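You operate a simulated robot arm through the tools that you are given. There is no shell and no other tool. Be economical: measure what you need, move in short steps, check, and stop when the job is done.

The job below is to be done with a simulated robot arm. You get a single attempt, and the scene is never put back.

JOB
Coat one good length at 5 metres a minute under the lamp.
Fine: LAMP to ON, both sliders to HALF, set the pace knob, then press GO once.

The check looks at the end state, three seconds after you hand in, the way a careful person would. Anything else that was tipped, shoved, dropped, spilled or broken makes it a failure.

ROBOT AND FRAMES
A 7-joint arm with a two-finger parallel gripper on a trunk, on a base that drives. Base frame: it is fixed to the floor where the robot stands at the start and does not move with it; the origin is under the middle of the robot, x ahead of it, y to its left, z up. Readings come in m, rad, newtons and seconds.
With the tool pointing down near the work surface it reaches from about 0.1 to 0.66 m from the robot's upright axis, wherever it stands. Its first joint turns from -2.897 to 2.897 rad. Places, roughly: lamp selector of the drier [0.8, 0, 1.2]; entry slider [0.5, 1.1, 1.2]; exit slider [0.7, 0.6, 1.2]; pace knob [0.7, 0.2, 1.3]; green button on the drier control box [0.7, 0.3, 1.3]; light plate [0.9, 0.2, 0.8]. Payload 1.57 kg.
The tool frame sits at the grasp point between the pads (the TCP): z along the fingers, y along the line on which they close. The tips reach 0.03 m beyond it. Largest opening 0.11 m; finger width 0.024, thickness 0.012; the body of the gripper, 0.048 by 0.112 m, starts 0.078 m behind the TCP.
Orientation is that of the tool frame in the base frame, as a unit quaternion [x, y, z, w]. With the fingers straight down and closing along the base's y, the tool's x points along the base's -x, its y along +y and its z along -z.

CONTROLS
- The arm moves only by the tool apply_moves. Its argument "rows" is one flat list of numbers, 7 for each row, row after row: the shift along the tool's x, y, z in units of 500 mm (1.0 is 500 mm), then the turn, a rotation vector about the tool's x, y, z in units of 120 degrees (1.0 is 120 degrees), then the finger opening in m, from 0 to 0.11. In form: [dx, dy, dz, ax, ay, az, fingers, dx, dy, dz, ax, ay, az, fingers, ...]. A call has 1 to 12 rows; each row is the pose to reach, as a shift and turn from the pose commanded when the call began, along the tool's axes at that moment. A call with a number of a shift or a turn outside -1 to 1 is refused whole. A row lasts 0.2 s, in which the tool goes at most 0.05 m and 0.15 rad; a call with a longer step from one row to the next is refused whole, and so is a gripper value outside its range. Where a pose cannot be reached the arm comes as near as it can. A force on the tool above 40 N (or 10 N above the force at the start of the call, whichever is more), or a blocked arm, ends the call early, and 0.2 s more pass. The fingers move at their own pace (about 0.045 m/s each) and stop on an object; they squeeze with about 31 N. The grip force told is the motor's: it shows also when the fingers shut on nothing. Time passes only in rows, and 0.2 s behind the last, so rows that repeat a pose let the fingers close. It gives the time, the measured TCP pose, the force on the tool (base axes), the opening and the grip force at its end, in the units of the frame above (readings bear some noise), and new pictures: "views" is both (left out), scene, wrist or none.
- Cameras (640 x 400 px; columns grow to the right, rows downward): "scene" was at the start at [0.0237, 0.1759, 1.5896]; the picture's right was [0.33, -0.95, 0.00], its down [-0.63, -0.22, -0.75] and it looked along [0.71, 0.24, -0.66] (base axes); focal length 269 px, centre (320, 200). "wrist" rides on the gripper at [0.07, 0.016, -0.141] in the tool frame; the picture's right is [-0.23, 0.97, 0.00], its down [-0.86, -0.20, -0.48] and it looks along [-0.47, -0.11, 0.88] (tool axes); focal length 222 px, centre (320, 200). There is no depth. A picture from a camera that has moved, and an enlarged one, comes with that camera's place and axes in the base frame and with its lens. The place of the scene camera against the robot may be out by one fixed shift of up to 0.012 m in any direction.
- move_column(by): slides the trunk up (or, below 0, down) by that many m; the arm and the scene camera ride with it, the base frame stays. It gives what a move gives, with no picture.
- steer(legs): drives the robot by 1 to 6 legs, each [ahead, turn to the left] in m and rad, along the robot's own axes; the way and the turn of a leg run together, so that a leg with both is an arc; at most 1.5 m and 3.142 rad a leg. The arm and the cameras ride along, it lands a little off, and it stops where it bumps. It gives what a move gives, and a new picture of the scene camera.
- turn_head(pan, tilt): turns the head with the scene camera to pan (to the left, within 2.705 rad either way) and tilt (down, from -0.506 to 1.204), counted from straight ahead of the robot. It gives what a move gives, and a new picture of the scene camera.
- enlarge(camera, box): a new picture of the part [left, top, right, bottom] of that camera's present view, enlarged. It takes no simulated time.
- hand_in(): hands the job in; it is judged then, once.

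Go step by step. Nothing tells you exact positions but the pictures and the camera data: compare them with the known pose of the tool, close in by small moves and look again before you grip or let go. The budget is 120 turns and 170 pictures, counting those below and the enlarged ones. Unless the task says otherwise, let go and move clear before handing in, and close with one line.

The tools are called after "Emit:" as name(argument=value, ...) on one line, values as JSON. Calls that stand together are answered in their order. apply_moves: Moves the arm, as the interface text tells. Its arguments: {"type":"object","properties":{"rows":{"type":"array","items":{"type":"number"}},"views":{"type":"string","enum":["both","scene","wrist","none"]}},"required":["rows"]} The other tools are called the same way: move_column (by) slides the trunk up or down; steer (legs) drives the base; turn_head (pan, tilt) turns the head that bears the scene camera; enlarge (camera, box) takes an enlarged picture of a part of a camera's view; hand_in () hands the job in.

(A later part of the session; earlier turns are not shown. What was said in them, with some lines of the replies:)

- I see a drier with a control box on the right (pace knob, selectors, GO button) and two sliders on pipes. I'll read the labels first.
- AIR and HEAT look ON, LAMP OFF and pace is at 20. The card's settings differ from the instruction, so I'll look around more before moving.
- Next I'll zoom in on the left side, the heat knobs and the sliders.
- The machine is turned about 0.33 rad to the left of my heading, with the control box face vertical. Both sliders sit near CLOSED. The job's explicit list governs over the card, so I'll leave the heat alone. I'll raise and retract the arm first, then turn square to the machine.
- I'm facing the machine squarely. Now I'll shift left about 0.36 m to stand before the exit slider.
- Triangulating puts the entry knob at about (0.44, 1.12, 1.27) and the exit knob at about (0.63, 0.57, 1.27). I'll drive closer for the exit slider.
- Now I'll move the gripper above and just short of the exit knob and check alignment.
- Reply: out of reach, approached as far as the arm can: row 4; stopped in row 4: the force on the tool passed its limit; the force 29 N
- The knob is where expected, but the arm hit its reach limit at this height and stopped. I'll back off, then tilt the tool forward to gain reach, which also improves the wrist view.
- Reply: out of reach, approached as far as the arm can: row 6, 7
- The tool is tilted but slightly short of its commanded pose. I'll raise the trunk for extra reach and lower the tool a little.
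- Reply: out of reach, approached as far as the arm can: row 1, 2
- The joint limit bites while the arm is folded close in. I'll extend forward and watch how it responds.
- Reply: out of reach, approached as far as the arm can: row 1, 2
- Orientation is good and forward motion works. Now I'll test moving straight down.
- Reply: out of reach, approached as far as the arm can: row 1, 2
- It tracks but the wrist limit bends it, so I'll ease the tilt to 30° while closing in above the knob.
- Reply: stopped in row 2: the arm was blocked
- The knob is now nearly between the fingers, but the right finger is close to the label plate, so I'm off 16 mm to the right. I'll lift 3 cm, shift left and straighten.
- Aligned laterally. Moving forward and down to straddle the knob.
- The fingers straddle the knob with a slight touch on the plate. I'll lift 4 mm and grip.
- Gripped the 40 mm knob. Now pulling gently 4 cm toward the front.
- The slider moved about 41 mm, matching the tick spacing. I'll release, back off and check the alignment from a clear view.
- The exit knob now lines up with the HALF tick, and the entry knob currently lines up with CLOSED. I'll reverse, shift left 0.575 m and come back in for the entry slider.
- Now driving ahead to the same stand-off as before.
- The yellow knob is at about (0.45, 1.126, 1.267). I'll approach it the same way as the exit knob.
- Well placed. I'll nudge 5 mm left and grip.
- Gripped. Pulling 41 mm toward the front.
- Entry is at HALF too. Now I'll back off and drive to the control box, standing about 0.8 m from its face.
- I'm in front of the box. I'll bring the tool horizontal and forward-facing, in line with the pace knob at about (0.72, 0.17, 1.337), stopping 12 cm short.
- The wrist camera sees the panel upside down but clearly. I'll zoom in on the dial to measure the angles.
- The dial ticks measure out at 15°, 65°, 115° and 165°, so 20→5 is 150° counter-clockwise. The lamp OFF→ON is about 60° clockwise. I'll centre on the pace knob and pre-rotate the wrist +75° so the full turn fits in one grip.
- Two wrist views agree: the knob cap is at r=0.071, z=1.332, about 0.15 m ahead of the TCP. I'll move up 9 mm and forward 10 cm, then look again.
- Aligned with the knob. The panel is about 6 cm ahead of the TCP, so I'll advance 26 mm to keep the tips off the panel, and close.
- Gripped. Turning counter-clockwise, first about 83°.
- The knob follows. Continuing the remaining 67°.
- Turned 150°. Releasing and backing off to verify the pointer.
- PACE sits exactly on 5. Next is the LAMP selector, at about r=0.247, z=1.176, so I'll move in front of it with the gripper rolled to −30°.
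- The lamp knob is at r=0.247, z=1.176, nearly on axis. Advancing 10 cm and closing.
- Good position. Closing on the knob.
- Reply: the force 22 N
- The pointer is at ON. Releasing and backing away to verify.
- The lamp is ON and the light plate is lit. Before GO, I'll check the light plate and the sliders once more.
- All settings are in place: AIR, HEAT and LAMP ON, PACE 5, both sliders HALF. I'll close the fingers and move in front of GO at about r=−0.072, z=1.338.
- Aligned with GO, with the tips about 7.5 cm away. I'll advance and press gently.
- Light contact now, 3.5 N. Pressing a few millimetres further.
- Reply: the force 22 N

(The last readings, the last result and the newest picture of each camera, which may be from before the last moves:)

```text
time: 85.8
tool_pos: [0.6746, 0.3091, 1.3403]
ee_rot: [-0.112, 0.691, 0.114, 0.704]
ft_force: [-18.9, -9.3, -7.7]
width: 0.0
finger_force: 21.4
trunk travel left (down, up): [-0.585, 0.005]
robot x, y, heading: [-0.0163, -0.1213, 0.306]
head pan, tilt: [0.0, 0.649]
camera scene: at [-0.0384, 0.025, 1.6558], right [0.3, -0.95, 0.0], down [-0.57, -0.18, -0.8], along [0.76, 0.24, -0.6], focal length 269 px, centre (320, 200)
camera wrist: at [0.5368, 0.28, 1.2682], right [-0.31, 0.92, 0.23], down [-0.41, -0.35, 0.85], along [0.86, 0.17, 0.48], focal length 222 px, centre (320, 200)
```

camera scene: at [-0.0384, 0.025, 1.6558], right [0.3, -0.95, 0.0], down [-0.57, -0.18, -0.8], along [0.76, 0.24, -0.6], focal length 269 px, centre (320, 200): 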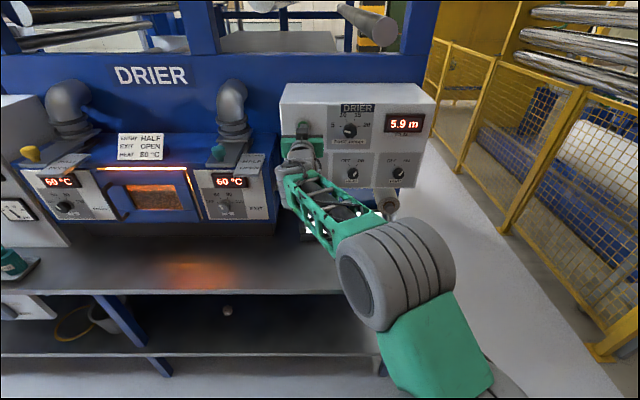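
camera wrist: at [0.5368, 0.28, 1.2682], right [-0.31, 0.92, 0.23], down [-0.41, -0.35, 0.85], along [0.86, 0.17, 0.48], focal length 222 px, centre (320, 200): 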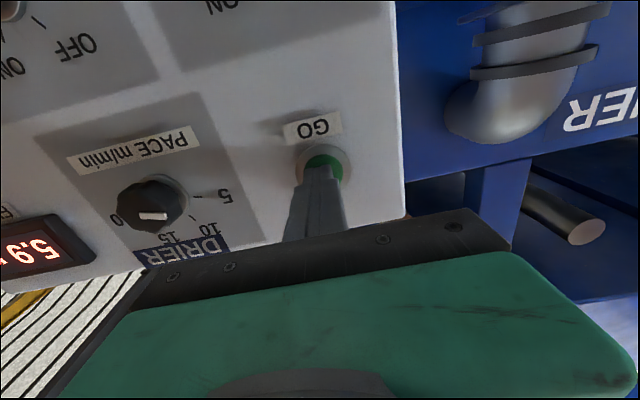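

GO triggered: FILM dropped to 5.9 m. I'll retract straight back and watch the run.

Emit:
apply_moves(rows=[0, 0, -0.06, 0, 0, 0, 0, 0, 0, -0.14, 0, 0, 0, 0, 0, 0, -0.22, 0, 0, 0, 0, 0, 0, -0.28, 0, 0, 0, 0], views="scene")

Emit:
enlarge(camera="scene", box=[270, 75, 450, 255])

```text
time: 86.8
tool_pos: [0.5434, 0.2645, 1.3377]
ee_rot: [-0.111, 0.691, 0.115, 0.705]
ft_force: [1.4, -0.1, -0.2]
width: 0.0
finger_force: 21.5
trunk travel left (down, up): [-0.585, 0.005]
robot x, y, heading: [-0.0164, -0.1234, 0.308]
head pan, tilt: [0.0, 0.649]
camera scene: at [-0.0357, 0.026, 1.6559], right [0.3, -0.95, 0.0], down [-0.58, -0.18, -0.8], along [0.76, 0.24, -0.6], focal length 269 px, centre (320, 200)
```

scene: 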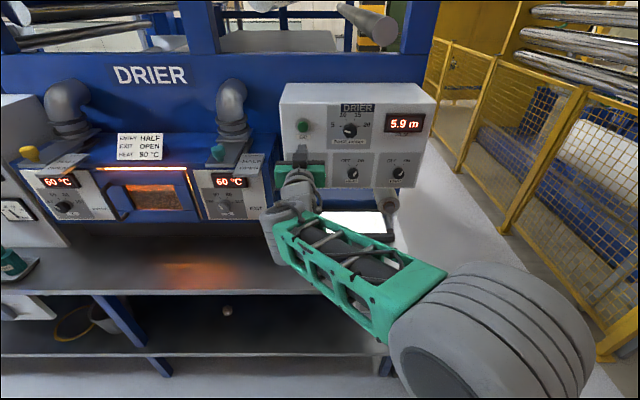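

```text
2.22 times, centred on (360, 165) of scene
camera zoom: at [-0.0357, 0.026, 1.6559], right [0.3, -0.95, 0.0], down [-0.58, -0.18, -0.8], along [0.76, 0.24, -0.6], focal length 598 px, centre (231, 278)
```

zoom: 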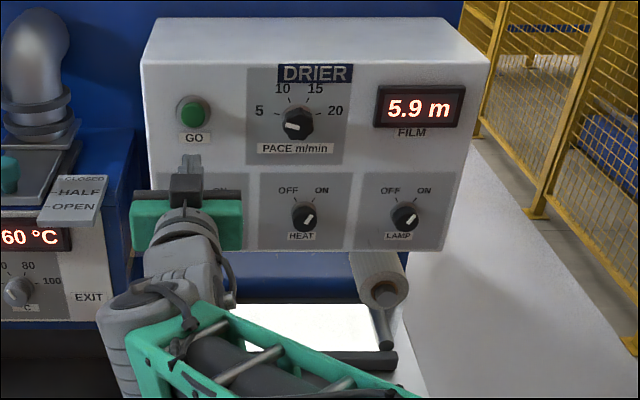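

The length is running at low speed. I'll move the arm to the right to see the plate and let some time pass.

Emit:
apply_moves(rows=[0, -0.08, 0, 0, 0, 0, 0.02, 0, -0.16, 0, 0, 0, 0, 0.02, 0, -0.24, 0, 0, 0, 0, 0.02, 0, -0.32, 0, 0, 0, 0, 0.02, 0, -0.4, 0, 0, 0, 0, 0.02, 0, -0.48, 0, 0, 0, 0, 0.02, 0, -0.56, 0, 0, 0, 0, 0.02, 0, -0.64, 0, 0, 0, 0, 0.02, 0, -0.64, 0, 0, 0, 0, 0.02, 0, -0.64, 0, 0, 0, 0, 0.02, 0, -0.64, 0, 0, 0, 0, 0.02, 0, -0.64, 0, 0, 0, 0, 0.02], views="scene")

Emit:
enlarge(camera="scene", box=[270, 75, 450, 255])

```text
time: 89.3
tool_pos: [0.6488, -0.0374, 1.3357]
ee_rot: [-0.112, 0.691, 0.115, 0.705]
ft_force: [0.5, -0.4, 0.1]
width: 0.0201
finger_force: 0.0
trunk travel left (down, up): [-0.585, 0.005]
robot x, y, heading: [-0.0188, -0.1224, 0.302]
head pan, tilt: [0.0, 0.649]
camera scene: at [-0.0354, 0.0263, 1.6558], right [0.3, -0.95, 0.0], down [-0.58, -0.18, -0.8], along [0.76, 0.24, -0.6], focal length 269 px, centre (320, 200)
```

scene: 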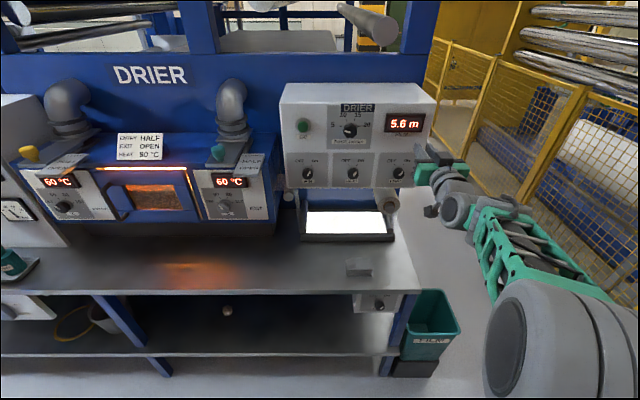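

```text
2.22 times, centred on (360, 165) of scene
camera zoom: at [-0.0354, 0.0263, 1.6558], right [0.3, -0.95, 0.0], down [-0.58, -0.18, -0.8], along [0.76, 0.24, -0.6], focal length 598 px, centre (231, 278)
```

zoom: 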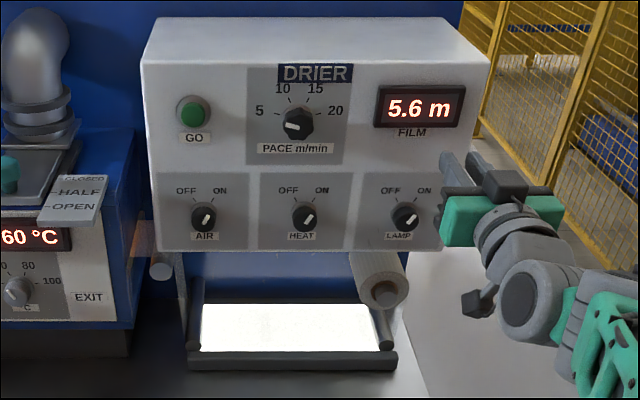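

It's running at about 0.083 m/s, i.e. 5 m/min. I'll back the arm a bit and wait for the length to finish.

Emit:
apply_moves(rows=[0, 0, -0.05, 0, 0, 0, 0.02, 0, 0, -0.1, 0, 0, 0, 0.02, 0, 0, -0.1, 0, 0, 0, 0.02, 0, 0, -0.1, 0, 0, 0, 0.02, 0, 0, -0.1, 0, 0, 0, 0.02, 0, 0, -0.1, 0, 0, 0, 0.02, 0, 0, -0.1, 0, 0, 0, 0.02, 0, 0, -0.1, 0, 0, 0, 0.02, 0, 0, -0.1, 0, 0, 0, 0.02, 0, 0, -0.1, 0, 0, 0, 0.02, 0, 0, -0.1, 0, 0, 0, 0.02, 0, 0, -0.1, 0, 0, 0, 0.02], views="none")

Emit:
apply_moves(rows=[0, 0, 0, 0, 0, 0, 0.02, 0, 0, 0, 0, 0, 0, 0.02, 0, 0, 0, 0, 0, 0, 0.02, 0, 0, 0, 0, 0, 0, 0.02, 0, 0, 0, 0, 0, 0, 0.02, 0, 0, 0, 0, 0, 0, 0.02, 0, 0, 0, 0, 0, 0, 0.02, 0, 0, 0, 0, 0, 0, 0.02, 0, 0, 0, 0, 0, 0, 0.02, 0, 0, 0, 0, 0, 0, 0.02, 0, 0, 0, 0, 0, 0, 0.02, 0, 0, 0, 0, 0, 0, 0.02], views="none")

Emit:
apply_moves(rows=[0, 0, 0, 0, 0, 0, 0.02, 0, 0, 0, 0, 0, 0, 0.02, 0, 0, 0, 0, 0, 0, 0.02, 0, 0, 0, 0, 0, 0, 0.02, 0, 0, 0, 0, 0, 0, 0.02, 0, 0, 0, 0, 0, 0, 0.02, 0, 0, 0, 0, 0, 0, 0.02, 0, 0, 0, 0, 0, 0, 0.02, 0, 0, 0, 0, 0, 0, 0.02, 0, 0, 0, 0, 0, 0, 0.02, 0, 0, 0, 0, 0, 0, 0.02, 0, 0, 0, 0, 0, 0, 0.02], views="scene")

Emit:
enlarge(camera="scene", box=[270, 75, 450, 255])

```text
time: 92.0
tool_pos: [0.5995, -0.0528, 1.3357]
ee_rot: [-0.112, 0.69, 0.116, 0.705]
ft_force: [0.3, -0.1, -0.1]
width: 0.0202
finger_force: 0.2
trunk travel left (down, up): [-0.585, 0.005]
robot x, y, heading: [-0.0162, -0.1241, 0.308]
head pan, tilt: [0.0, 0.649]
```

```text
time: 94.5
tool_pos: [0.5996, -0.0541, 1.3353]
ee_rot: [-0.112, 0.691, 0.115, 0.705]
ft_force: [0.4, 0.5, 0.4]
width: 0.02
finger_force: 0.0
trunk travel left (down, up): [-0.585, 0.005]
robot x, y, heading: [-0.0184, -0.1263, 0.307]
head pan, tilt: [0.0, 0.649]
```

```text
time: 97.2
tool_pos: [0.5999, -0.0537, 1.3352]
ee_rot: [-0.112, 0.691, 0.116, 0.705]
ft_force: [0.2, -0.1, 0.2]
width: 0.02
finger_force: 0.0
trunk travel left (down, up): [-0.585, 0.005]
robot x, y, heading: [-0.0193, -0.1251, 0.304]
head pan, tilt: [0.0, 0.649]
camera scene: at [-0.0353, 0.0262, 1.6558], right [0.3, -0.95, 0.0], down [-0.58, -0.18, -0.8], along [0.76, 0.24, -0.6], focal length 269 px, centre (320, 200)
```

scene: 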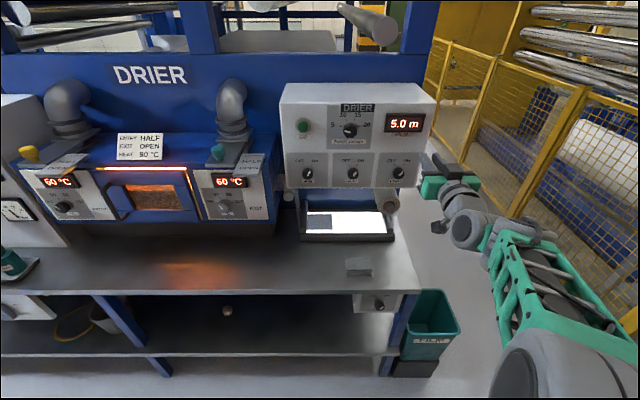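

```text
2.22 times, centred on (360, 165) of scene
camera zoom: at [-0.0353, 0.0262, 1.6558], right [0.3, -0.95, 0.0], down [-0.58, -0.18, -0.8], along [0.76, 0.24, -0.6], focal length 598 px, centre (231, 278)
```

zoom: 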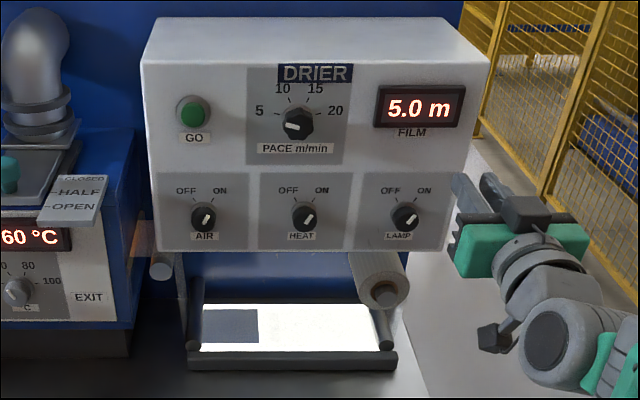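

A coated patch is coming onto the light plate. I'll wait to see whether it is still running, then inspect it.

Emit:
apply_moves(rows=[0, 0, 0, 0, 0, 0, 0.02, 0, 0, 0, 0, 0, 0, 0.02, 0, 0, 0, 0, 0, 0, 0.02, 0, 0, 0, 0, 0, 0, 0.02, 0, 0, 0, 0, 0, 0, 0.02, 0, 0, 0, 0, 0, 0, 0.02, 0, 0, 0, 0, 0, 0, 0.02, 0, 0, 0, 0, 0, 0, 0.02, 0, 0, 0, 0, 0, 0, 0.02, 0, 0, 0, 0, 0, 0, 0.02, 0, 0, 0, 0, 0, 0, 0.02, 0, 0, 0, 0, 0, 0, 0.02], views="scene")

Emit:
enlarge(camera="scene", box=[290, 180, 420, 260])

```text
time: 99.8
tool_pos: [0.5995, -0.0533, 1.3358]
ee_rot: [-0.112, 0.69, 0.116, 0.705]
ft_force: [-0.4, 0.2, 0.0]
width: 0.0201
finger_force: 0.0
trunk travel left (down, up): [-0.585, 0.005]
robot x, y, heading: [-0.0197, -0.1235, 0.304]
head pan, tilt: [0.0, 0.649]
camera scene: at [-0.0353, 0.0262, 1.6558], right [0.3, -0.95, 0.0], down [-0.58, -0.18, -0.8], along [0.76, 0.24, -0.6], focal length 269 px, centre (320, 200)
```

scene: 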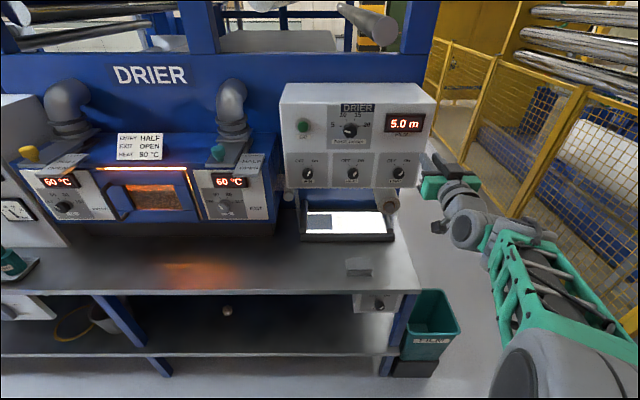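

```text
4.92 times, centred on (355, 220) of scene
camera zoom: at [-0.0353, 0.0262, 1.6558], right [0.3, -0.95, 0.0], down [-0.58, -0.18, -0.8], along [0.76, 0.24, -0.6], focal length 1325 px, centre (148, 102)
```

zoom: 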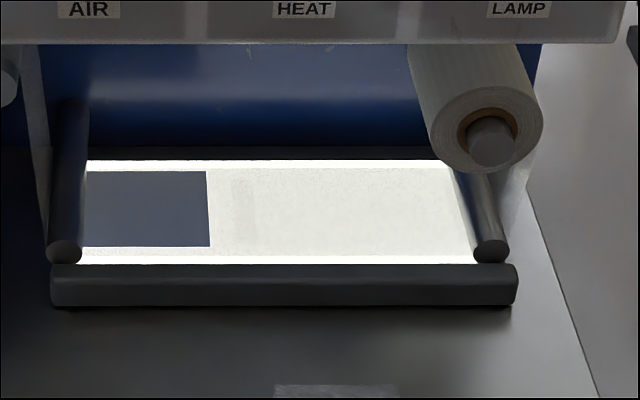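

Emit:
enlarge(camera="scene", box=[300, 208, 345, 236])

```text
14.22 times, centred on (322, 222) of scene
camera zoom: at [-0.0353, 0.0262, 1.6558], right [0.3, -0.95, 0.0], down [-0.58, -0.18, -0.8], along [0.76, 0.24, -0.6], focal length 3828 px, centre (284, -113)
```

zoom: 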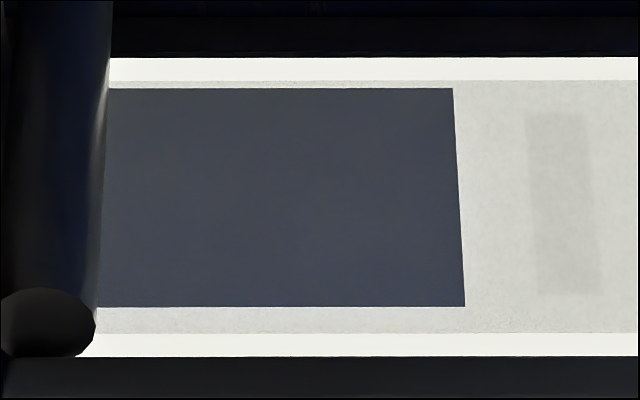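

The run stopped at 5.0 m, and the patch on the lit plate is dark, even and free of visible streaks. The arm is clear and the settings are in place, so I'm handing in.

Emit:
hand_in()

```text
The job is handed in.
```

I coated one length at 5 m/min: LAMP ON, both sliders at HALF, PACE on 5, GO pressed once; the film counter went from 6.0 to 5.0 m, the patch looks even on the lit plate, and I left the heat at 60 °C although the drier's card says EXIT OPEN and 80 °C.
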